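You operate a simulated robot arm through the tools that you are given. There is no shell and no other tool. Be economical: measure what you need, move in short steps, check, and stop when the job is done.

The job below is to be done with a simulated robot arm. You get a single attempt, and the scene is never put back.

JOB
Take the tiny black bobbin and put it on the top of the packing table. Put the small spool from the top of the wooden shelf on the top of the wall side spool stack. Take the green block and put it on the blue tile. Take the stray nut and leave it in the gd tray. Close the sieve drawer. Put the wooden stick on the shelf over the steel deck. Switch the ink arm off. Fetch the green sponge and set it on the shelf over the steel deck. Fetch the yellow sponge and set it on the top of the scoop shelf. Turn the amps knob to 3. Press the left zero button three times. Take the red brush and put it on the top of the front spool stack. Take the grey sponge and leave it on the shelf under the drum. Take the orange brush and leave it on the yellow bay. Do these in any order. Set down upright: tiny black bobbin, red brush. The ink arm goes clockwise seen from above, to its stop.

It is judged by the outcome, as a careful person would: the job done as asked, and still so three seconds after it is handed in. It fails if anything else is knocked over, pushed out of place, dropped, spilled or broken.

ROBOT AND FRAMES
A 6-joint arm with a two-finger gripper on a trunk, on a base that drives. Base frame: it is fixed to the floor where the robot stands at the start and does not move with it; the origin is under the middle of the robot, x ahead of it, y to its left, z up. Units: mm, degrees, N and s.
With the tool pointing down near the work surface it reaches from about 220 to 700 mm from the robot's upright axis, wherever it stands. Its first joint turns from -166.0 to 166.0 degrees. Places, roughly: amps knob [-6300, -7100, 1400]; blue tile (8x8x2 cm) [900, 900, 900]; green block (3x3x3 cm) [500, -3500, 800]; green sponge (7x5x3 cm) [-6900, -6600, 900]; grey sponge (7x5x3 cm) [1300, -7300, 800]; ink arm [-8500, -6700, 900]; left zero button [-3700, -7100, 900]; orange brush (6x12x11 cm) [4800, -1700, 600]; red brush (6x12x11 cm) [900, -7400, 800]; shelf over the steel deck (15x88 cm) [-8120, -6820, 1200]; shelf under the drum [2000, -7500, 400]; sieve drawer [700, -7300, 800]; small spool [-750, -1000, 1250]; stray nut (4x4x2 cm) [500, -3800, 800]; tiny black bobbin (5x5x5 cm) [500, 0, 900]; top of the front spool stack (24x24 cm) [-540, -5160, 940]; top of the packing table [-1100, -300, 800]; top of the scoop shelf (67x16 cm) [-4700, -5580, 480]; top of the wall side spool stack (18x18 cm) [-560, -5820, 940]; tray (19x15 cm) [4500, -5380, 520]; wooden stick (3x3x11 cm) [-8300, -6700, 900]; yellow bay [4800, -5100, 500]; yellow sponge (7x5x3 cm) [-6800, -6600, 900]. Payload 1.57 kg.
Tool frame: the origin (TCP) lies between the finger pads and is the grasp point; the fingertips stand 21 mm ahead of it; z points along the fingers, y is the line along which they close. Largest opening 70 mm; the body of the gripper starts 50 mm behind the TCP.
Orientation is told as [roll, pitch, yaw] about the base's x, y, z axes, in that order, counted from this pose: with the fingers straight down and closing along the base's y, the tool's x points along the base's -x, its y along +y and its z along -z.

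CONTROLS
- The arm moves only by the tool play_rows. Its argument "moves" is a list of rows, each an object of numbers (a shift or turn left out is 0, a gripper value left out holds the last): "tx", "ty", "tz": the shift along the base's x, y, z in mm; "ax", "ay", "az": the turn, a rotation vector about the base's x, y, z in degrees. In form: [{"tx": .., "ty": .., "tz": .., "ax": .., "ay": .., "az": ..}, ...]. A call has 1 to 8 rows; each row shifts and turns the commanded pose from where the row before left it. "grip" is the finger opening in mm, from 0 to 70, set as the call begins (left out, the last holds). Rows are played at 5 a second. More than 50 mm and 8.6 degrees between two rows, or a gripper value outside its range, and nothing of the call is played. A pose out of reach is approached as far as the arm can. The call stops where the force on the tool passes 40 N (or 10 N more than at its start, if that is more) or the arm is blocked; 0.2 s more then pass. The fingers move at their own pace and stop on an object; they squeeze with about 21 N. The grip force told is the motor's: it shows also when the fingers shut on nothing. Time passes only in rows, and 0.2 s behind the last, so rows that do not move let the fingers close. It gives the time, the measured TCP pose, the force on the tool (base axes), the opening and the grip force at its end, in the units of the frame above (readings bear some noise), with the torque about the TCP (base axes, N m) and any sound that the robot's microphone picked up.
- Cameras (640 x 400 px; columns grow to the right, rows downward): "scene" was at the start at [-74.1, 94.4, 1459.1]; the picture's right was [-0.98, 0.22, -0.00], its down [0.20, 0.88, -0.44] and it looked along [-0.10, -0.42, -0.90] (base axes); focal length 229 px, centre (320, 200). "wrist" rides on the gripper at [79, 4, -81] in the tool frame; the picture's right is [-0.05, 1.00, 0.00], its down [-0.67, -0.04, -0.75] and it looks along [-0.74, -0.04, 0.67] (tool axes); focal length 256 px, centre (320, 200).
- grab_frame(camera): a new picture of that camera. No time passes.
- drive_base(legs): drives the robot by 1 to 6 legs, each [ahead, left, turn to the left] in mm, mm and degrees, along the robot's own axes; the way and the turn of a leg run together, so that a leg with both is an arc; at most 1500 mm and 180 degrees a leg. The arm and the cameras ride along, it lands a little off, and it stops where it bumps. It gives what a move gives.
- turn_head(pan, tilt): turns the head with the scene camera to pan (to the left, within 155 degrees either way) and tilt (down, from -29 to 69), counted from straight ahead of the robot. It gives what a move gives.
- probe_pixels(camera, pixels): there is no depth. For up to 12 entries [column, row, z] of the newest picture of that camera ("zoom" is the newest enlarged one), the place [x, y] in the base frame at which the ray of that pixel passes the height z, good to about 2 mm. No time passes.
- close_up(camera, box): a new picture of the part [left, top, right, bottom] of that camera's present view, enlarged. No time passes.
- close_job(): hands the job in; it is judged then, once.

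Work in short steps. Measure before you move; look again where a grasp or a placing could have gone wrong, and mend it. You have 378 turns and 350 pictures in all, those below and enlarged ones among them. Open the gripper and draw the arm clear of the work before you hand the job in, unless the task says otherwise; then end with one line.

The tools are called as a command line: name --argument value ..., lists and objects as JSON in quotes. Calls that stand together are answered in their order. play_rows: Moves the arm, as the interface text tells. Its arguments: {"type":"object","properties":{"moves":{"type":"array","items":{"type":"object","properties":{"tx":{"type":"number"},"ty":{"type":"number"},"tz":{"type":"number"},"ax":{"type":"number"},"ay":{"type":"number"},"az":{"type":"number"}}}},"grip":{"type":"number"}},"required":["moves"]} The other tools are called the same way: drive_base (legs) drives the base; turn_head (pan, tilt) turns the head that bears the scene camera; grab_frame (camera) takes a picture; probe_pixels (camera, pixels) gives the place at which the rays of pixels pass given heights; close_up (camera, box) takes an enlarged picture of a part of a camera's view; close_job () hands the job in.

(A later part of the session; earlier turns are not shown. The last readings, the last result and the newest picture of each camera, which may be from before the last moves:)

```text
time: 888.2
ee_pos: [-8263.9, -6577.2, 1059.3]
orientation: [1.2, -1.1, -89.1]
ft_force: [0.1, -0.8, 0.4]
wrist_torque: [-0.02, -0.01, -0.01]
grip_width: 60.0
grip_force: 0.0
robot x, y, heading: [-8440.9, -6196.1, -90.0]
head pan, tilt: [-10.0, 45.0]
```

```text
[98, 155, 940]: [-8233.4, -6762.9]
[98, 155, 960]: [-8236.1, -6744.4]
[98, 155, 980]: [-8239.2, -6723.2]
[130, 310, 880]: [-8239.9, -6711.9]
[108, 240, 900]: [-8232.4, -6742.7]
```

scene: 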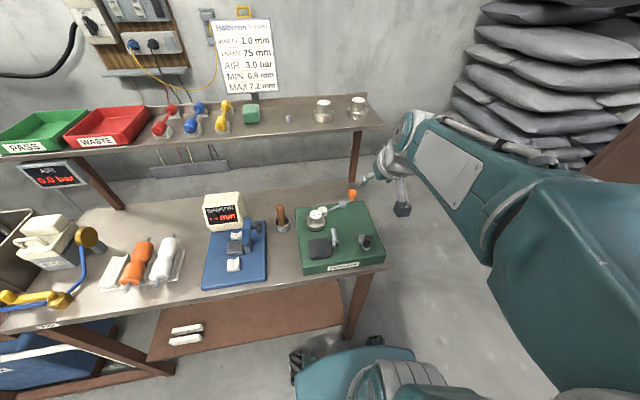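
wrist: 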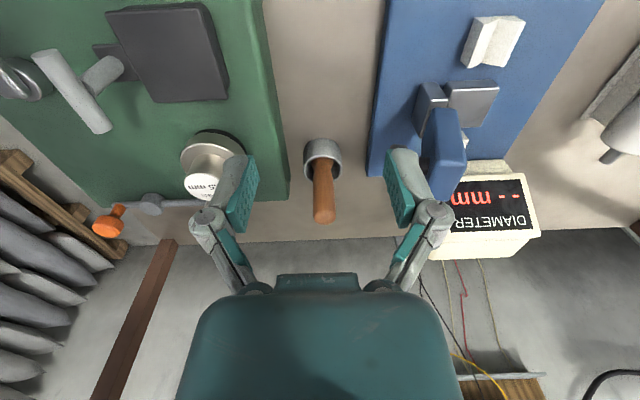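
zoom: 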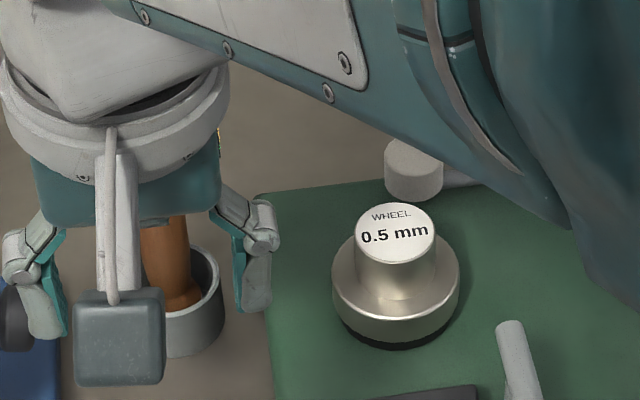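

Stick top ≈(-8264,-6721,964), leaning slightly to the wall. Tilt 30° again, approach and grip near its top.

play_rows --moves '[{"ax": -7.5, "ty": -20}, {"ax": -7.5, "ty": -20}, {"ax": -7.5, "ty": -20}, {"ax": -7.5, "ty": -20}, {"ty": -40}, {"ty": -20, "tz": -25}]' --grip 54

grab_frame --camera "wrist"

```text
time: 889.6
ee_pos: [-8265.0, -6716.9, 1032.0]
orientation: [0.8, -31.2, -88.9]
ft_force: [0.1, -0.4, 0.7]
wrist_torque: [-0.06, 0.0, 0.01]
grip_width: 54.0
grip_force: 0.1
robot x, y, heading: [-8443.1, -6200.4, -90.1]
head pan, tilt: [-10.0, 45.0]
```

```text
83 pictures are left
```

wrist: 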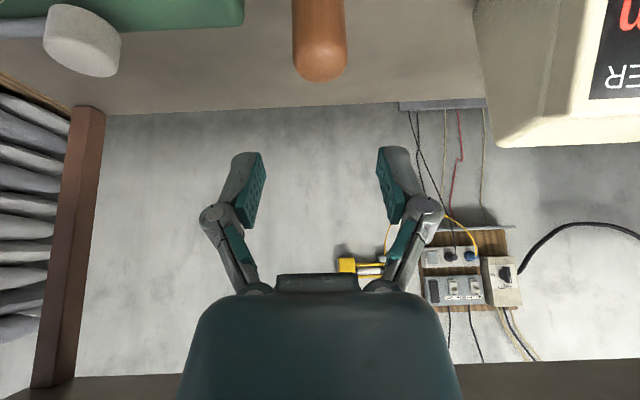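

probe_pixels --camera "wrist" --pixels '[[320, 70, 960], [485, 120, 940], [485, 120, 900], [293, 30, 950], [347, 30, 950]]'

play_rows --moves '[{"tz": -30}, {"tz": -20}]'

grab_frame --camera "wrist"

```text
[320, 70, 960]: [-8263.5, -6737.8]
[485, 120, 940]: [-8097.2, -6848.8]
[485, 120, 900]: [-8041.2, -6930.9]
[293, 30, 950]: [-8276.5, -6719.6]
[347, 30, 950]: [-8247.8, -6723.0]
```

```text
time: 890.2
ee_pos: [-8267.1, -6717.0, 982.6]
orientation: [0.8, -31.1, -88.9]
ft_force: [0.1, -0.2, -0.2]
wrist_torque: [-0.01, 0.02, 0.0]
grip_width: 54.1
grip_force: 0.0
robot x, y, heading: [-8442.8, -6198.7, -89.8]
head pan, tilt: [-10.0, 45.0]
```

```text
82 pictures are left
```

wrist: 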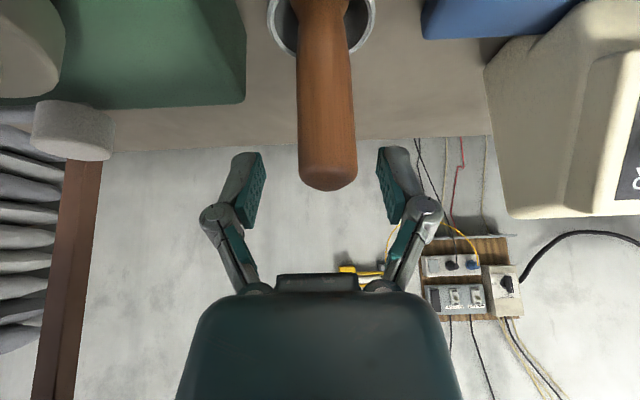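

Stick end is nearly between the pads. Lower 27 mm and grip.

play_rows --moves '[{"tz": -14, "tx": 2}, {"tz": -13}]'

play_rows --moves '[{}, {}, {}]' --grip 12

grab_frame --camera "wrist"

```text
time: 890.8
ee_pos: [-8262.8, -6715.9, 956.0]
orientation: [0.8, -31.1, -89.0]
ft_force: [0.7, 0.3, -0.2]
wrist_torque: [0.0, 0.03, 0.0]
grip_width: 54.0
grip_force: 0.1
robot x, y, heading: [-8445.8, -6194.1, -89.9]
head pan, tilt: [-10.0, 45.0]
```

```text
time: 891.6
ee_pos: [-8263.5, -6715.4, 956.3]
orientation: [0.9, -31.2, -88.9]
ft_force: [1.9, -1.3, 6.1]
wrist_torque: [-0.04, -0.21, 0.06]
grip_width: 19.7
grip_force: 20.9
robot x, y, heading: [-8440.8, -6199.2, -90.1]
head pan, tilt: [-10.0, 45.0]
```

```text
81 pictures are left
```

wrist: 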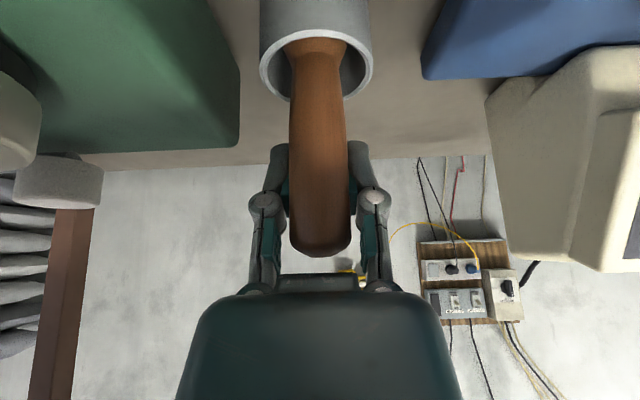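

Gripped (19.7 mm). Lift slowly out of the cup.

play_rows --moves '[{"tz": 15}, {"tz": 20}, {"tz": 20}, {"tz": 20}]'

grab_frame --camera "wrist"

close_up --camera "scene" --box '[250, 150, 370, 250]'

```text
time: 892.6
ee_pos: [-8265.9, -6715.9, 1031.3]
orientation: [0.9, -31.2, -88.9]
ft_force: [0.4, -0.9, -0.3]
wrist_torque: [0.02, 0.02, 0.0]
grip_width: 19.7
grip_force: 20.5
robot x, y, heading: [-8443.5, -6195.8, -90.0]
head pan, tilt: [-10.0, 45.0]
```

```text
80 pictures are left
```

wrist: 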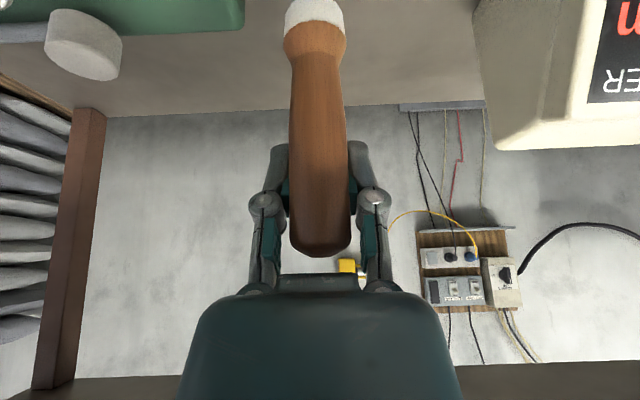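

```text
4.00 times, centred on (310, 200) of scene
```

zoom: 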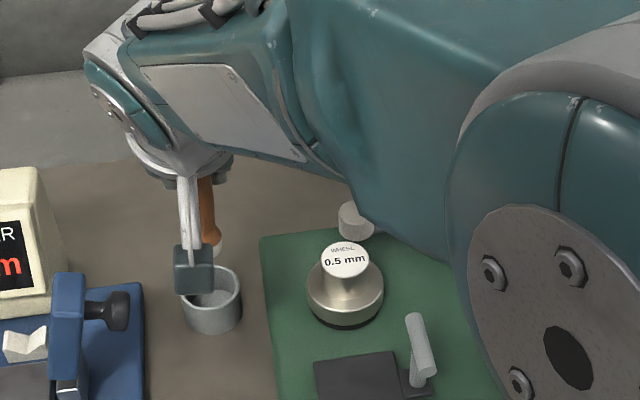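

It's a dabber-like stick with a soft rounded end, so I will lay it down on the shelf along y. Back out, raise, and reposition the base.

play_rows --moves '[{"ty": 45}, {"ty": 45}, {"ty": 35, "tz": 30}, {"tz": 48}, {"tz": 48}, {"tz": 48}, {"tz": 48}, {"tz": 48}]'

drive_base --legs '[[60, 160, 0]]'

play_rows --moves '[{"ax": 7, "tx": -40, "ty": -20}, {"ax": 7, "tx": -40, "ty": -20}, {"ax": 7, "tx": -40, "ty": -20}, {"tx": -25, "ty": -20}]'

grab_frame --camera "wrist"

```text
time: 894.4
ee_pos: [-8262.3, -6592.2, 1299.4]
orientation: [0.9, -31.1, -89.0]
ft_force: [0.0, 0.4, -1.4]
wrist_torque: [0.0, 0.01, -0.04]
grip_width: 20.0
grip_force: 20.6
robot x, y, heading: [-8441.9, -6197.5, -90.1]
head pan, tilt: [-10.0, 45.0]
```

```text
time: 895.9
ee_pos: [-8128.7, -6628.6, 1306.0]
orientation: [1.2, -31.4, -90.7]
ft_force: [-4.3, 0.2, -0.4]
wrist_torque: [0.0, -0.24, 0.17]
grip_width: 19.7
grip_force: 21.0
robot x, y, heading: [-8289.3, -6229.9, -91.1]
head pan, tilt: [-10.0, 45.0]
```

```text
time: 896.9
ee_pos: [-8289.0, -6707.3, 1305.0]
orientation: [1.6, -10.3, -90.9]
ft_force: [0.4, 0.3, -0.7]
wrist_torque: [-0.02, 0.01, -0.03]
grip_width: 19.8
grip_force: 20.6
robot x, y, heading: [-8288.6, -6227.5, -90.9]
head pan, tilt: [-10.0, 45.0]
```

```text
78 pictures are left
```

wrist: 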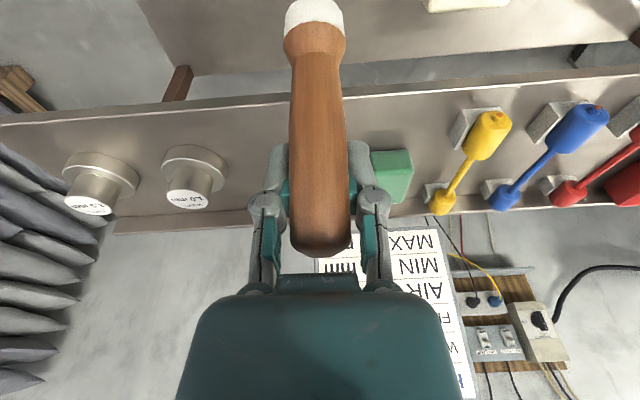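

probe_pixels --camera "wrist" --pixels '[[372, 165, 1215], [412, 150, 1222], [226, 165, 1200], [250, 105, 1195], [250, 210, 1195], [318, 20, 1215], [322, 250, 1300]]'

turn_head --pan 0 --tilt 30

close_up --camera "scene" --box '[220, 150, 420, 300]'

```text
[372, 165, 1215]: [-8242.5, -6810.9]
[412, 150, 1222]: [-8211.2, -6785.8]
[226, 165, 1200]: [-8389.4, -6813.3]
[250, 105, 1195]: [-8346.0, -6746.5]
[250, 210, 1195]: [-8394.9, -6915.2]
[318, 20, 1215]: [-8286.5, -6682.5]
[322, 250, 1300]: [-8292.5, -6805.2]
```

```text
time: 897.6
ee_pos: [-8287.5, -6707.6, 1304.9]
orientation: [1.4, -10.3, -90.9]
ft_force: [0.2, -0.1, 0.4]
wrist_torque: [0.01, -0.01, 0.02]
grip_width: 19.6
grip_force: 21.0
robot x, y, heading: [-8289.3, -6228.0, -91.1]
head pan, tilt: [0.0, 30.0]
```

```text
2.67 times, centred on (320, 225) of scene
```

zoom: 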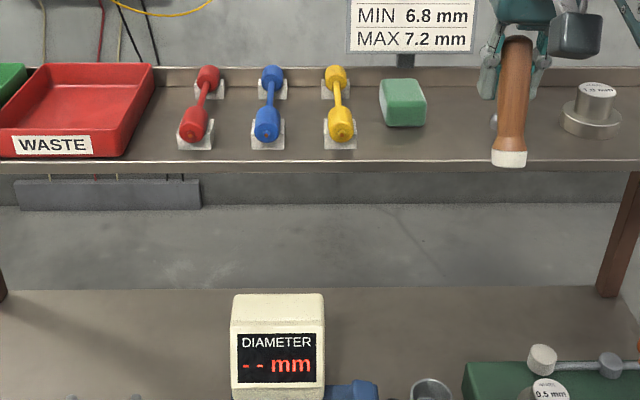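

I'll lever the stick over the shelf's front edge so it swings flat in my grip (bottom toward me), then lay it down at x≈-8279. First go to the edge.

play_rows --moves '[{"tx": 9, "tz": -19}, {"ty": -30, "tz": -19}, {"ty": -25}]'

grab_frame --camera "wrist"

close_up --camera "scene" --box '[320, 150, 440, 250]'

```text
time: 898.4
ee_pos: [-8278.5, -6761.8, 1265.9]
orientation: [1.5, -10.2, -90.9]
ft_force: [-0.3, 0.9, -0.2]
wrist_torque: [-0.02, -0.02, -0.03]
grip_width: 19.9
grip_force: 20.9
robot x, y, heading: [-8291.3, -6229.7, -91.2]
head pan, tilt: [0.0, 30.0]
```

```text
76 pictures are left
```

wrist: 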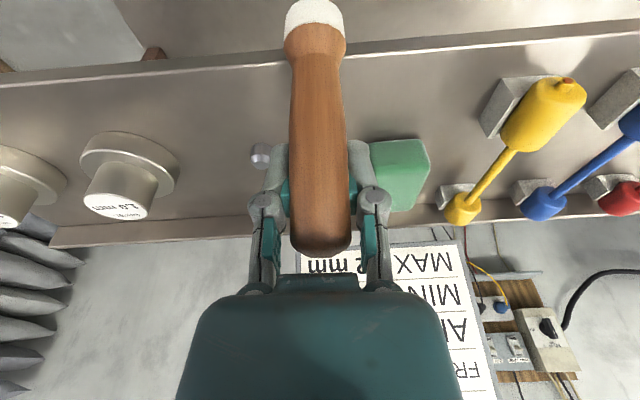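

```text
4.00 times, centred on (380, 200) of scene
```

zoom: 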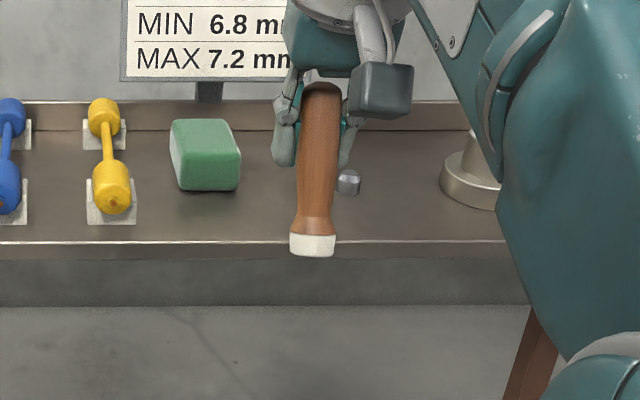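

Bottom is just in front of the edge. Lever it in small arc steps (shifting x by +5).

play_rows --moves '[{"tx": 5, "ty": -5}, {"ty": -8}, {"ty": -10, "tz": -3}, {"ty": -11, "tz": -6}]'

grab_frame --camera "wrist"

close_up --camera "scene" --box '[320, 150, 440, 250]'

```text
time: 899.4
ee_pos: [-8272.2, -6796.1, 1256.1]
orientation: [1.5, -10.4, -90.9]
ft_force: [-0.6, 1.3, 1.8]
wrist_torque: [0.14, 0.01, -0.01]
grip_width: 21.1
grip_force: 20.8
robot x, y, heading: [-8288.8, -6230.3, -91.3]
head pan, tilt: [0.0, 30.0]
```

```text
74 pictures are left
```

wrist: 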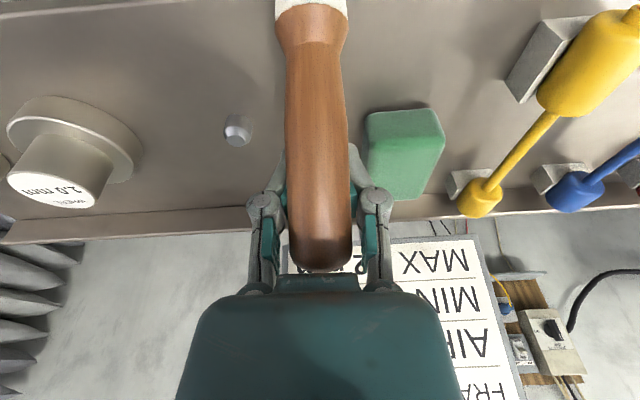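

```text
4.00 times, centred on (380, 200) of scene
```

zoom: 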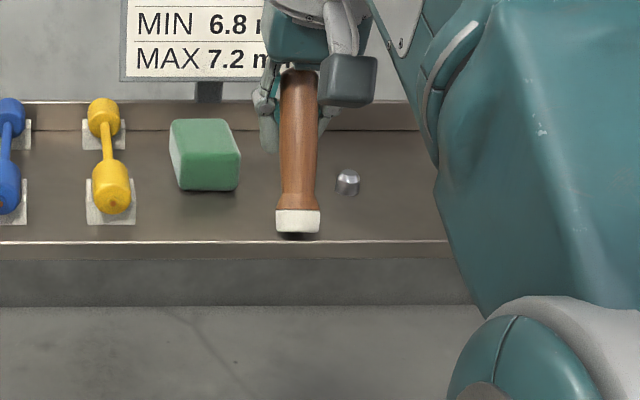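

The bottom now rests on the shelf near the edge with ~40° lean. Drag inward and press down stepwise so it rotates flat.

play_rows --moves '[{"ty": -10}, {"ty": -10}, {"ty": -4, "tz": -6}, {"ty": -4, "tz": -8}, {"ty": -3, "tz": -8}]'

grab_frame --camera "wrist"

close_up --camera "scene" --box '[320, 150, 440, 250]'

```text
time: 900.6
ee_pos: [-8272.6, -6828.7, 1236.4]
orientation: [1.6, -10.3, -90.9]
ft_force: [0.0, 0.0, 0.5]
wrist_torque: [0.02, 0.01, 0.02]
grip_width: 12.3
grip_force: 0.1
robot x, y, heading: [-8294.4, -6228.9, -91.4]
head pan, tilt: [0.0, 30.0]
```

```text
72 pictures are left
```

wrist: 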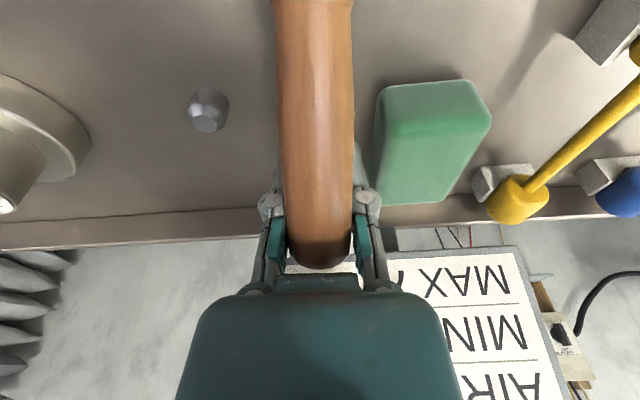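

```text
4.00 times, centred on (380, 200) of scene
```

zoom: 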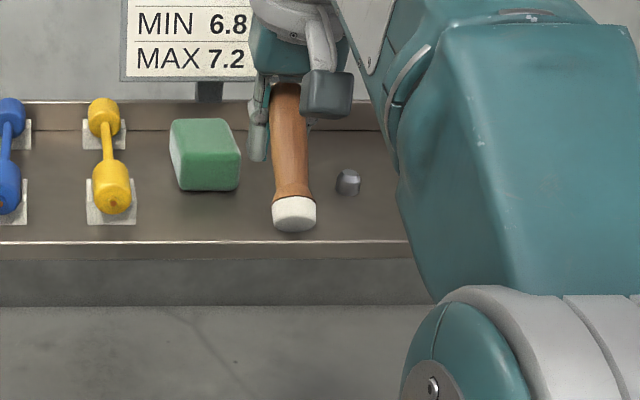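

The stick has popped out of the pads and now leans back against the closed fingers (bottom on the shelf). I ease it down by lowering and drawing the fingers toward the wall.

play_rows --moves '[{"ty": -4, "tz": -5}, {"ty": -4, "tz": -5}, {"ty": -5, "tz": -5}]'

grab_frame --camera "wrist"

close_up --camera "scene" --box '[320, 150, 440, 250]'

```text
time: 901.4
ee_pos: [-8272.4, -6840.4, 1222.2]
orientation: [1.6, -10.5, -90.9]
ft_force: [0.2, 5.0, 11.7]
wrist_torque: [0.16, 0.12, -0.09]
grip_width: 12.0
grip_force: 0.1
robot x, y, heading: [-8291.6, -6229.0, -91.3]
head pan, tilt: [0.0, 30.0]
```

```text
70 pictures are left
```

wrist: 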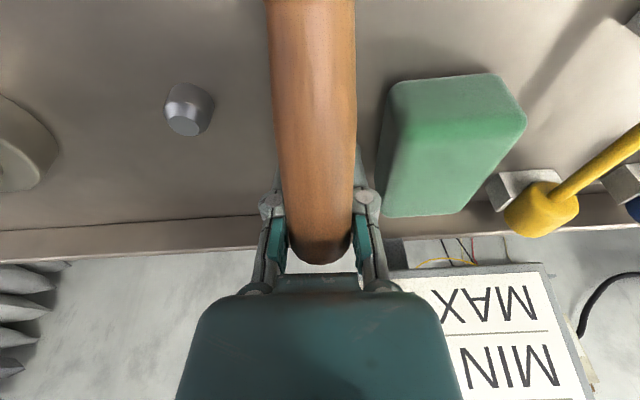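

```text
4.00 times, centred on (380, 200) of scene
```

zoom: 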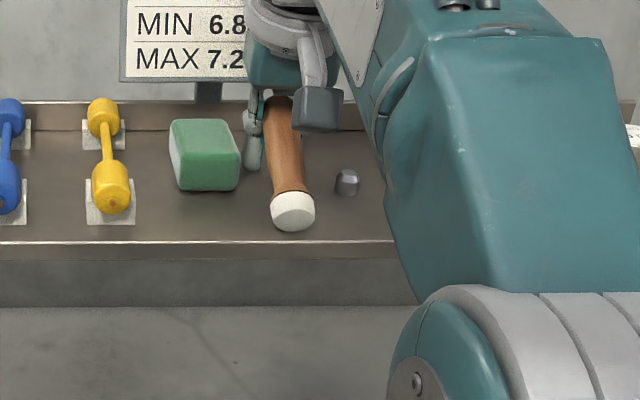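

Flatter already. Continue drawing back (no further lowering).

play_rows --moves '[{"tz": 3, "ty": -5}, {"ty": -6}, {"ty": -6}]'

grab_frame --camera "wrist"

close_up --camera "scene" --box '[320, 150, 440, 250]'

```text
time: 902.2
ee_pos: [-8290.8, -6849.3, 1221.4]
orientation: [2.2, -9.8, -91.2]
ft_force: [1.1, -3.4, 6.7]
wrist_torque: [-0.13, 0.01, 0.03]
grip_width: 12.2
grip_force: 0.0
robot x, y, heading: [-8289.0, -6227.8, -91.3]
head pan, tilt: [0.0, 30.0]
stopped in row 3: the force on the tool passed its limit at 51 N (the readings are from after the stop); the commanded pose is now the measured one
```

```text
68 pictures are left
```

wrist: 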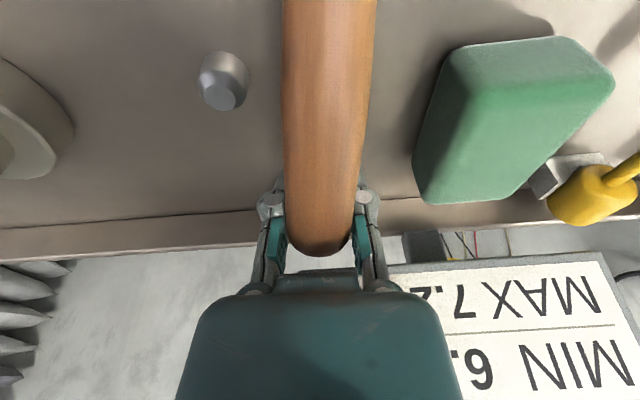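

```text
4.00 times, centred on (380, 200) of scene
```

zoom: 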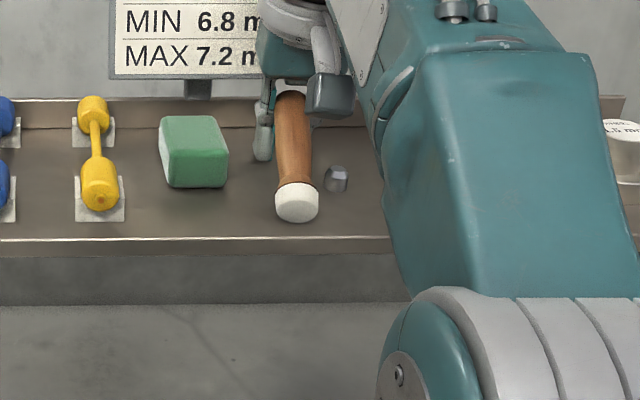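

Contact with something behind; ease forward 6 mm, then open so that the stick settles flat between the fingers.

play_rows --moves '[{"ty": 6}, {}]'

play_rows --moves '[{}, {}, {}]' --grip 38

grab_frame --camera "wrist"

close_up --camera "scene" --box '[320, 150, 440, 250]'

```text
time: 902.8
ee_pos: [-8281.8, -6844.9, 1222.5]
orientation: [2.0, -9.7, -90.9]
ft_force: [-0.6, 4.2, 11.3]
wrist_torque: [0.13, 0.2, -0.08]
grip_width: 12.0
grip_force: 0.0
robot x, y, heading: [-8288.9, -6228.3, -91.3]
head pan, tilt: [0.0, 30.0]
```

```text
time: 903.6
ee_pos: [-8283.8, -6845.3, 1221.2]
orientation: [2.0, -9.6, -90.8]
ft_force: [0.8, 0.6, 0.8]
wrist_torque: [0.03, 0.07, 0.01]
grip_width: 38.0
grip_force: 0.0
robot x, y, heading: [-8291.0, -6225.1, -91.3]
head pan, tilt: [0.0, 30.0]
```

```text
66 pictures are left
```

wrist: 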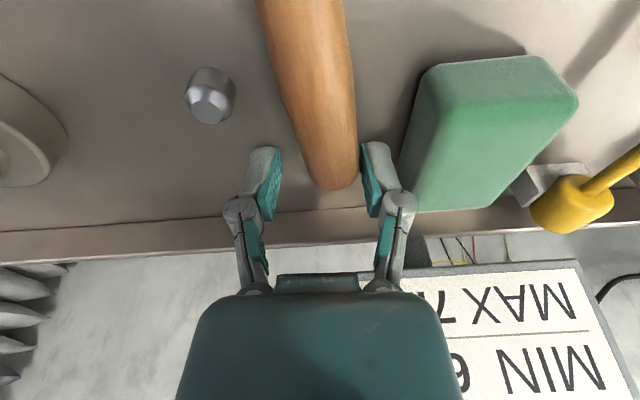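

```text
4.00 times, centred on (380, 200) of scene
```

zoom: 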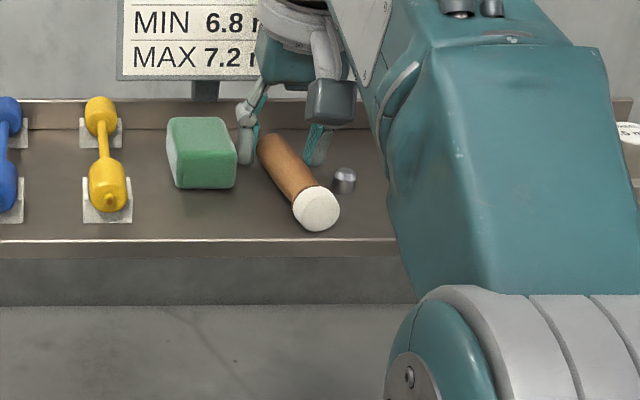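

The stick lies flat on the shelf. Rise straight up and check.

play_rows --moves '[{"tz": 15}, {"tz": 25}, {"tz": 30}, {"tz": 40}, {"ty": 40}, {"ty": 45}]'

close_up --camera "scene" --box '[260, 140, 440, 270]'

```text
time: 905.0
ee_pos: [-8283.5, -6737.3, 1301.8]
orientation: [2.0, -9.7, -91.0]
ft_force: [-0.8, -0.6, -0.8]
wrist_torque: [0.04, 0.0, -0.04]
grip_width: 38.0
grip_force: 0.0
out of reach, approached as far as the arm can: row 3, 4
robot x, y, heading: [-8289.8, -6227.2, -91.1]
head pan, tilt: [0.0, 30.0]
```

```text
3.08 times, centred on (350, 205) of scene
```

zoom: 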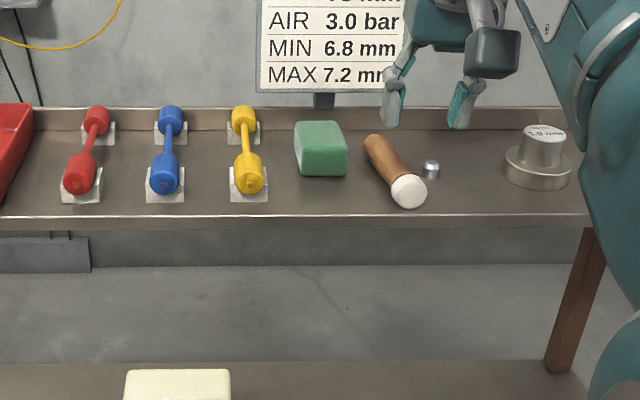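

Stick done. Now the yellow sponge: retract and drive back left to x≈-6820.

play_rows --moves '[{"ty": 45}, {"ty": 45}, {"ty": 45}, {"ty": 45}]' --grip 70

drive_base --legs '[[-120, 0, 1.2], [0, 1440, 0], [120, 0, 0]]'

grab_frame --camera "wrist"

```text
time: 906.0
ee_pos: [-8282.9, -6556.6, 1301.4]
orientation: [2.0, -9.7, -90.9]
ft_force: [0.9, -1.1, -1.1]
wrist_torque: [0.08, 0.04, 0.0]
grip_width: 69.9
grip_force: 0.1
robot x, y, heading: [-8287.8, -6227.2, -91.1]
head pan, tilt: [0.0, 30.0]
```

```text
time: 914.8
ee_pos: [-6857.5, -6554.2, 1303.5]
orientation: [2.2, -9.6, -90.8]
ft_force: [-0.1, 0.1, 0.1]
wrist_torque: [0.01, 0.0, -0.01]
grip_width: 69.8
grip_force: 0.1
robot x, y, heading: [-6860.8, -6221.4, -91.1]
head pan, tilt: [0.0, 30.0]
```

```text
63 pictures are left
```

wrist: 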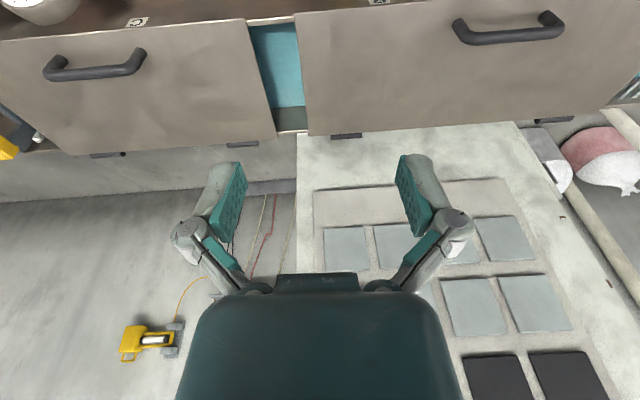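

Back 100, tilt to 30° and descend to above the yellow sponge.

drive_base --legs '[[-100, 0, 1.1]]'

play_rows --moves '[{"tz": -45, "tx": 15}, {"tz": -45, "tx": 15}, {"tz": -45, "tx": 15}, {"tz": -45, "tx": 10}, {"tz": -45}, {"tz": -45, "ax": -7}, {"tz": -30, "ax": -7, "ty": -30}, {"ax": -6.5, "ty": -40}]'

grab_frame --camera "wrist"

```text
time: 915.9
ee_pos: [-6834.6, -6455.7, 1297.3]
orientation: [1.5, -9.6, -89.3]
ft_force: [0.7, -0.3, 0.5]
wrist_torque: [0.03, 0.05, 0.0]
grip_width: 70.0
grip_force: 0.1
robot x, y, heading: [-6859.4, -6125.9, -90.1]
head pan, tilt: [0.0, 30.0]
```

```text
time: 917.7
ee_pos: [-6783.5, -6525.8, 995.4]
orientation: [1.4, -30.1, -89.4]
ft_force: [-0.5, -0.2, 0.1]
wrist_torque: [0.0, 0.02, -0.02]
grip_width: 69.9
grip_force: 0.1
robot x, y, heading: [-6859.8, -6119.9, -90.2]
head pan, tilt: [0.0, 30.0]
```

```text
62 pictures are left
```

wrist: 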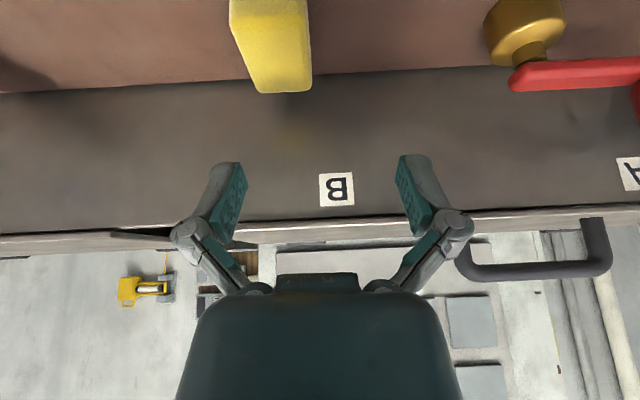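

probe_pixels --camera "wrist" --pixels '[[230, 8, 912], [306, 2, 912], [243, 45, 912], [311, 42, 912], [250, 92, 912], [312, 91, 912]]'

```text
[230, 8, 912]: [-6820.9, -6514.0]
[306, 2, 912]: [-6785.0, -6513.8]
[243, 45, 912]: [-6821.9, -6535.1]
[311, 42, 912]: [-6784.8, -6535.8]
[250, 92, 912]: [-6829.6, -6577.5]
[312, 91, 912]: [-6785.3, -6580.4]
```

Centre ≈(-6805,-6550). Descend and grip like before.

play_rows --moves '[{"tx": -11, "tz": -25}, {"tx": -10.5, "tz": -20, "ty": -10}, {"ty": -8, "tz": -20}, {"ty": -7, "tz": -17}]'

play_rows --moves '[{}, {}, {}]' --grip 25

grab_frame --camera "wrist"

```text
time: 918.7
ee_pos: [-6803.5, -6552.7, 913.6]
orientation: [1.5, -30.1, -89.4]
ft_force: [0.8, -0.6, 1.3]
wrist_torque: [-0.03, 0.01, 0.04]
grip_width: 69.9
grip_force: 0.0
robot x, y, heading: [-6864.9, -6122.0, -90.2]
head pan, tilt: [0.0, 30.0]
```

```text
time: 919.5
ee_pos: [-6805.6, -6552.6, 916.1]
orientation: [1.5, -30.2, -89.4]
ft_force: [-0.3, -2.5, 17.0]
wrist_torque: [-0.28, 0.02, 0.01]
grip_width: 41.4
grip_force: 21.0
robot x, y, heading: [-6859.2, -6120.1, -90.0]
head pan, tilt: [0.0, 30.0]
```

```text
61 pictures are left
```

wrist: 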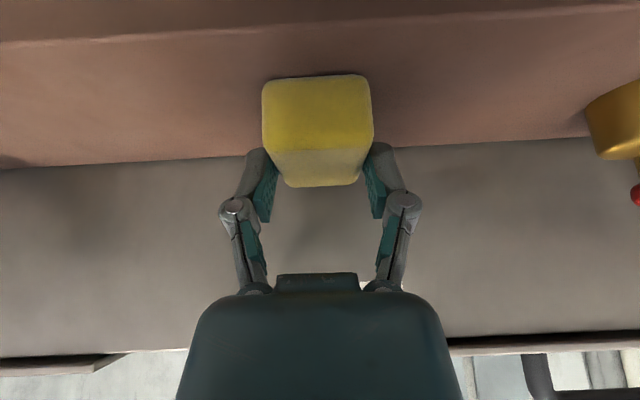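

Yellow sponge gripped. Lift, pull in, and start the way back: west round the rail end and north.

play_rows --moves '[{"tz": 30}, {"tz": 48}, {"tz": 48}, {"tz": 45, "ty": 15}, {"tz": 45, "ty": 15}, {"tz": 45, "ty": 15}, {"tz": 45, "ty": 15}, {"tz": 45}]'

drive_base --legs '[[-700, 0, 0], [-500, -1250, 0], [-450, -1150, 0], [-1200, 0, 0], [-1300, 0, 0]]'

```text
time: 921.3
ee_pos: [-6805.5, -6491.8, 1264.9]
orientation: [1.4, -30.1, -89.3]
ft_force: [0.0, -1.1, -0.2]
wrist_torque: [0.02, -0.01, 0.0]
grip_width: 41.3
grip_force: 21.8
robot x, y, heading: [-6859.0, -6123.7, -89.7]
head pan, tilt: [0.0, 30.0]
```

```text
time: 949.1
ee_pos: [-9202.4, -2348.1, 1265.7]
orientation: [1.3, -30.1, -89.2]
ft_force: [-0.9, -0.4, 0.2]
wrist_torque: [-0.01, 0.01, 0.02]
grip_width: 41.1
grip_force: 21.3
robot x, y, heading: [-9258.4, -1979.5, -89.6]
head pan, tilt: [0.0, 30.0]
```

drive_base --legs '[[-350, 0, -0.4], [0, 1400, 0], [0, 690, 0], [-1200, 0, 0], [-1140, 0, 0]]'

```text
time: 972.4
ee_pos: [-7118.1, 324.0, 1264.4]
orientation: [1.4, -30.1, -89.7]
ft_force: [0.1, 0.2, -0.5]
wrist_torque: [0.0, 0.02, 0.0]
grip_width: 41.1
grip_force: 21.8
robot x, y, heading: [-7171.1, 692.4, -90.0]
head pan, tilt: [0.0, 30.0]
```

East to x≈-5350.

drive_base --legs '[[0, 1000, 0], [0, 815, 0]]'

```text
time: 981.7
ee_pos: [-5282.3, 307.3, 1265.9]
orientation: [1.5, -30.2, -89.7]
ft_force: [0.5, -0.5, -0.3]
wrist_torque: [0.03, -0.02, 0.02]
grip_width: 41.2
grip_force: 21.3
robot x, y, heading: [-5329.7, 674.7, -90.3]
head pan, tilt: [0.0, 30.0]
```

Through the gap southward.

drive_base --legs '[[0, -20, 0.3], [690, 0, 0], [690, 0, 0]]'

```text
time: 989.2
ee_pos: [-5299.7, -1070.2, 1266.1]
orientation: [1.4, -30.3, -89.9]
ft_force: [-0.7, -0.6, -1.4]
wrist_torque: [0.02, -0.01, -0.01]
grip_width: 41.1
grip_force: 21.3
robot x, y, heading: [-5350.8, -702.6, -90.3]
head pan, tilt: [0.0, 30.0]
```

Retrace: diagonal to (-4695,-924), then east to x≈-4085, then south.

drive_base --legs '[[222, 655, 0.3]]'

drive_base --legs '[[0, 610, 0]]'

```text
time: 993.0
ee_pos: [-4662.5, -1289.9, 1266.3]
orientation: [2.5, -30.2, -89.8]
ft_force: [0.2, -0.1, -0.5]
wrist_torque: [-0.03, 0.01, 0.0]
grip_width: 41.1
grip_force: 21.2
robot x, y, heading: [-4702.2, -923.3, -89.7]
head pan, tilt: [0.0, 30.0]
```

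```text
time: 996.7
ee_pos: [-4071.1, -1281.0, 1273.3]
orientation: [4.6, -31.4, -90.5]
ft_force: [0.3, -1.4, -0.8]
wrist_torque: [0.02, 0.0, -0.02]
grip_width: 40.9
grip_force: 20.9
robot x, y, heading: [-4077.4, -927.7, -89.1]
head pan, tilt: [0.0, 30.0]
stopped in leg 1: the robot was blocked; the commanded pose is now the measured one
```

Nudged something on the east side; shift back 20 mm and go south.

drive_base --legs '[[0, -25, -0.9], [800, 0, 0], [1250, 0, 0], [1250, 0, 0]]'

turn_head --pan -40 --tilt 30

grab_frame --camera "scene"

```text
time: 1013.3
ee_pos: [-4175.6, -4609.9, 1270.4]
orientation: [4.5, -31.3, -93.7]
ft_force: [-0.1, -0.3, -0.5]
wrist_torque: [0.0, -0.03, 0.01]
grip_width: 40.9
grip_force: 20.9
robot x, y, heading: [-4159.6, -4256.3, -92.5]
head pan, tilt: [0.0, 30.0]
```

```text
time: 1014.4
ee_pos: [-4175.4, -4609.3, 1270.9]
orientation: [4.5, -31.3, -93.8]
ft_force: [-0.4, -0.7, -1.0]
wrist_torque: [0.01, -0.01, 0.01]
grip_width: 41.0
grip_force: 21.3
robot x, y, heading: [-4159.0, -4252.7, -92.6]
head pan, tilt: [-40.0, 30.0]
```

```text
60 pictures are left
```

scene: 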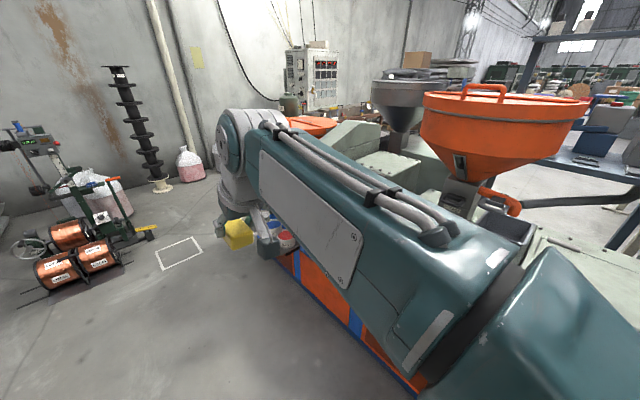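

Shift left, square up, go to y≈-5780 and turn to face the scoop shelf.

drive_base --legs '[[0, 110, 2.6], [800, 0, 0], [720, 0, 0], [0, 0, -90]]'

turn_head --pan 10 --tilt 45

grab_frame --camera "scene"

```text
time: 1027.0
ee_pos: [-4396.0, -5794.7, 1270.5]
orientation: [4.6, -31.2, 177.8]
ft_force: [-1.6, -0.3, -0.1]
wrist_torque: [-0.01, 0.0, 0.03]
grip_width: 41.0
grip_force: 20.8
robot x, y, heading: [-4042.6, -5798.2, 179.2]
head pan, tilt: [-40.0, 30.0]
```

```text
time: 1028.1
ee_pos: [-4395.4, -5796.4, 1271.4]
orientation: [4.6, -31.3, 177.8]
ft_force: [0.2, 0.5, -0.4]
wrist_torque: [0.0, 0.03, -0.01]
grip_width: 41.0
grip_force: 21.2
robot x, y, heading: [-4043.5, -5804.0, 179.0]
head pan, tilt: [10.0, 45.0]
```

```text
59 pictures are left
```

scene: 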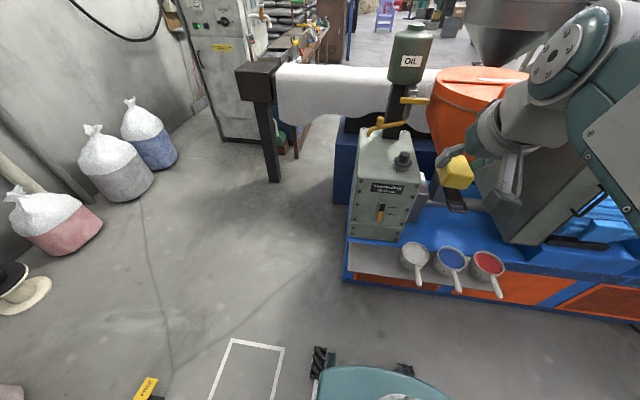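

Zoom on the scoop shelf and probe its free left end.

close_up --camera "scene" --box '[330, 220, 530, 320]'

probe_pixels --camera "zoom" --pixels '[[62, 75, 480], [45, 178, 480], [200, 195, 480], [130, 130, 480], [230, 120, 480], [130, 130, 450], [130, 130, 500]]'

```text
3.20 times, centred on (430, 270) of scene
```

zoom: 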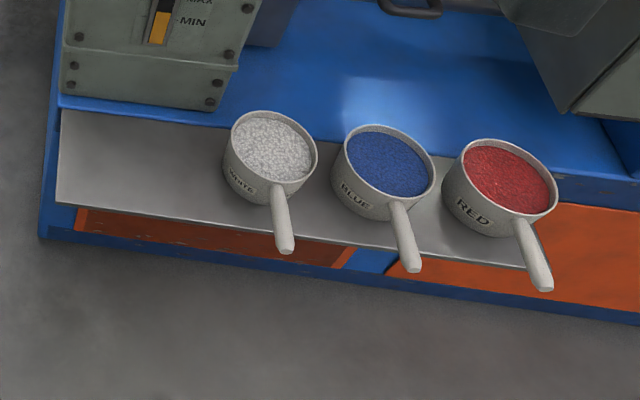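

```text
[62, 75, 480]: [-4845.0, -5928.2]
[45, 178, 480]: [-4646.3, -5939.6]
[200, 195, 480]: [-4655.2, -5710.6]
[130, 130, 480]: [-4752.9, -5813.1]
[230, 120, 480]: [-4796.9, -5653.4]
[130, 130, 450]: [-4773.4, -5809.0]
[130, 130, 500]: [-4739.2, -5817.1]
```

Plate x≈-4777…-4600, free y≈-5915…-5680. Drive 120 ahead, move the sponge to (-4690,-5825) and lower.

drive_base --legs '[[120, 0, 1]]'

play_rows --moves '[{"tz": -48}, {"tz": -48}, {"tz": -48}, {"tz": -48}, {"tz": -48}, {"tz": -48}, {"tz": -48}, {"tz": -48}]'

play_rows --moves '[{"tx": -40, "ty": -10}, {"tx": -40, "ty": -10}, {"tx": -35, "ty": -8, "tz": -20}, {"tx": -30, "tz": -38}, {"tx": -25, "tz": -40}, {"tz": -45}, {"tz": -45}, {"tz": -45}]'

grab_frame --camera "wrist"

grab_frame --camera "scene"

```text
time: 1029.4
ee_pos: [-4517.6, -5800.6, 1270.6]
orientation: [4.5, -31.3, 178.9]
ft_force: [0.3, 0.1, 0.0]
wrist_torque: [-0.04, 0.02, -0.01]
grip_width: 41.1
grip_force: 20.6
robot x, y, heading: [-4161.9, -5796.1, 180.1]
head pan, tilt: [10.0, 45.0]
```

```text
time: 1031.2
ee_pos: [-4550.4, -5801.6, 912.2]
orientation: [1.1, -30.3, -173.6]
ft_force: [-2.0, 0.0, 0.0]
wrist_torque: [0.0, -0.09, 0.01]
grip_width: 41.1
grip_force: 20.8
out of reach, approached as far as the arm can: row 6, 7, 8
robot x, y, heading: [-4161.6, -5799.8, 180.0]
head pan, tilt: [10.0, 45.0]
```

```text
time: 1033.0
ee_pos: [-4730.8, -5818.0, 683.3]
orientation: [5.3, -30.9, 178.9]
ft_force: [0.4, -0.7, -0.8]
wrist_torque: [0.01, -0.03, 0.01]
grip_width: 40.9
grip_force: 21.2
out of reach, approached as far as the arm can: row 8
robot x, y, heading: [-4161.8, -5803.1, 179.9]
head pan, tilt: [10.0, 45.0]
```

```text
57 pictures are left
```

wrist: 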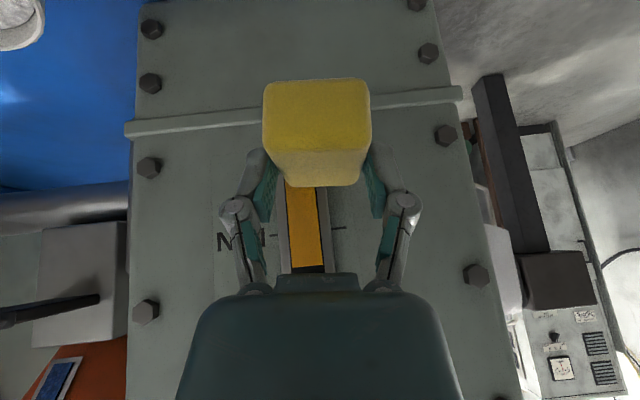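

```text
56 pictures are left
```

scene: 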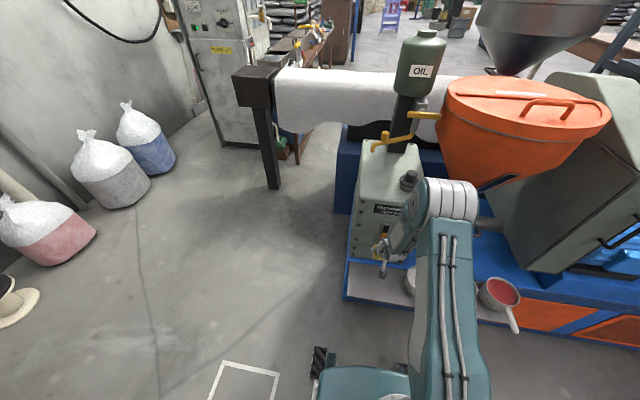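

Move back to x≈-4690 and try lowering further.

play_rows --moves '[{"tx": 40}, {"tz": -40}, {"tz": -40}]'

```text
time: 1033.8
ee_pos: [-4705.7, -5788.1, 610.6]
orientation: [5.3, -31.1, 178.9]
ft_force: [0.0, 0.3, -0.4]
wrist_torque: [0.0, 0.0, 0.01]
grip_width: 41.1
grip_force: 21.5
out of reach, approached as far as the arm can: row 1, 2, 3
robot x, y, heading: [-4163.8, -5801.0, 179.9]
head pan, tilt: [10.0, 45.0]
```

Likely the wrist singularity (tool aligned with the forearm). Raise a bit, un-tilt to near vertical, then lower.

play_rows --moves '[{"tz": 45, "ay": -5}, {"tz": 45, "ay": -7}, {"tz": 20, "ay": -7}, {"ay": -7}]'

play_rows --moves '[{"tz": -40}, {"tz": -40}]'

```text
time: 1034.8
ee_pos: [-4709.8, -5800.0, 700.3]
orientation: [8.4, -15.7, 176.7]
ft_force: [1.0, 1.2, -1.3]
wrist_torque: [-0.03, 0.08, 0.08]
grip_width: 41.2
grip_force: 20.8
out of reach, approached as far as the arm can: row 2, 3, 4
robot x, y, heading: [-4164.4, -5800.3, 179.6]
head pan, tilt: [10.0, 45.0]
```

```text
time: 1035.4
ee_pos: [-4708.9, -5798.5, 619.7]
orientation: [7.5, -15.8, 179.0]
ft_force: [0.4, -0.5, -0.5]
wrist_torque: [0.03, 0.01, 0.0]
grip_width: 41.1
grip_force: 20.8
robot x, y, heading: [-4160.0, -5801.3, 179.9]
head pan, tilt: [10.0, 45.0]
```

Lowering works now. Continue and look.

play_rows --moves '[{"tz": -35, "tx": 8, "ty": -10}, {"tz": -25, "tx": 8, "ty": -10}]'

grab_frame --camera "wrist"

close_up --camera "scene" --box '[330, 200, 530, 320]'

```text
time: 1036.0
ee_pos: [-4692.4, -5819.2, 562.4]
orientation: [7.5, -15.8, 179.1]
ft_force: [0.2, -0.4, 0.0]
wrist_torque: [-0.03, 0.02, 0.05]
grip_width: 41.4
grip_force: 20.5
robot x, y, heading: [-4161.8, -5797.5, 179.8]
head pan, tilt: [10.0, 45.0]
```

```text
55 pictures are left
```

wrist: 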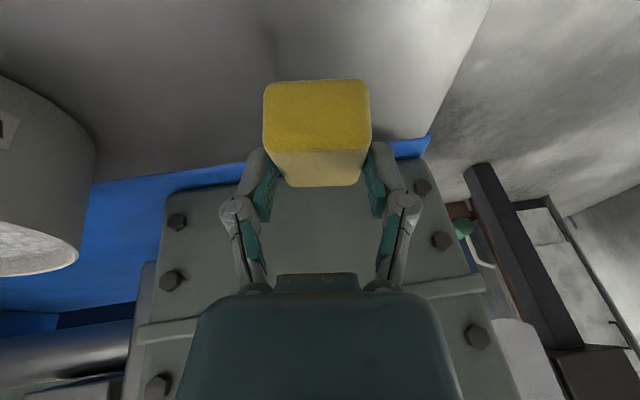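

```text
3.20 times, centred on (430, 260) of scene
```

zoom: 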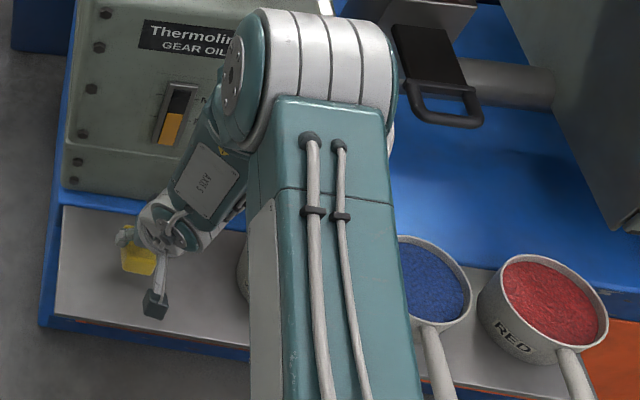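

Well placed over the free end. Lower in steps to contact.

play_rows --moves '[{"tz": -15, "tx": 6}, {"tz": -10}]'

play_rows --moves '[{"tz": -4}, {"tz": -4}]'

play_rows --moves '[{"tz": -4}, {"tz": -4}]'

```text
time: 1036.6
ee_pos: [-4686.9, -5818.5, 536.8]
orientation: [7.6, -15.8, 178.9]
ft_force: [0.0, -0.1, -0.8]
wrist_torque: [0.04, 0.0, -0.04]
grip_width: 41.4
grip_force: 21.3
robot x, y, heading: [-4161.8, -5801.4, 179.8]
head pan, tilt: [10.0, 45.0]
```

```text
time: 1037.2
ee_pos: [-4686.3, -5817.8, 527.3]
orientation: [7.5, -15.8, 179.0]
ft_force: [-1.3, -0.3, -0.9]
wrist_torque: [0.02, 0.01, -0.03]
grip_width: 40.8
grip_force: 20.5
robot x, y, heading: [-4162.1, -5800.2, 180.1]
head pan, tilt: [10.0, 45.0]
```

```text
time: 1037.8
ee_pos: [-4686.0, -5820.2, 520.3]
orientation: [7.4, -15.9, 179.1]
ft_force: [4.2, -7.9, 17.2]
wrist_torque: [0.02, 0.33, 0.14]
grip_width: 41.5
grip_force: 21.3
robot x, y, heading: [-4161.9, -5800.2, 180.0]
head pan, tilt: [10.0, 45.0]
```

Contact. Lower 4 mm more, release, and rise.

play_rows --moves '[{"tz": -2}, {"tz": -2}]'

play_rows --moves '[{}, {}, {}]' --grip 58

play_rows --moves '[{"tz": 15}, {"tz": 30}, {"tz": 40}, {"tz": 40, "tx": 15}, {"tz": 40, "tx": 25}, {"tz": 40, "tx": 25}]'

grab_frame --camera "wrist"

close_up --camera "scene" --box '[330, 200, 530, 320]'

```text
time: 1038.4
ee_pos: [-4685.8, -5819.4, 516.3]
orientation: [7.5, -15.8, 179.0]
ft_force: [4.5, -6.1, 17.5]
wrist_torque: [0.11, 0.38, 0.11]
grip_width: 41.9
grip_force: 21.2
robot x, y, heading: [-4162.6, -5802.1, 180.1]
head pan, tilt: [10.0, 45.0]
```

```text
time: 1039.2
ee_pos: [-4685.1, -5819.3, 515.7]
orientation: [7.4, -15.7, 179.0]
ft_force: [-0.2, 0.6, -0.2]
wrist_torque: [-0.02, 0.0, 0.0]
grip_width: 57.9
grip_force: 0.0
robot x, y, heading: [-4161.0, -5799.5, 179.9]
head pan, tilt: [10.0, 45.0]
```

```text
time: 1040.6
ee_pos: [-4620.3, -5819.8, 721.4]
orientation: [7.5, -15.7, 179.0]
ft_force: [-0.9, 0.8, -0.2]
wrist_torque: [-0.01, 0.0, 0.02]
grip_width: 58.1
grip_force: 0.0
robot x, y, heading: [-4163.2, -5802.3, 180.1]
head pan, tilt: [10.0, 45.0]
```

```text
53 pictures are left
```

wrist: 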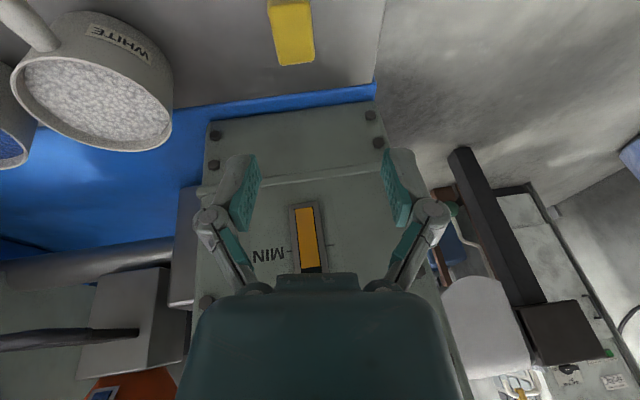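

```text
3.20 times, centred on (430, 260) of scene
```

zoom: 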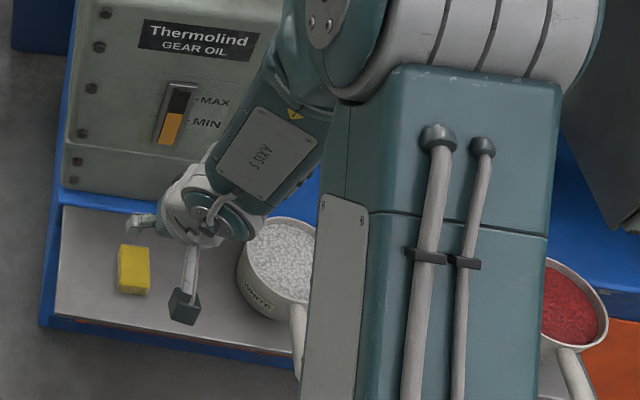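

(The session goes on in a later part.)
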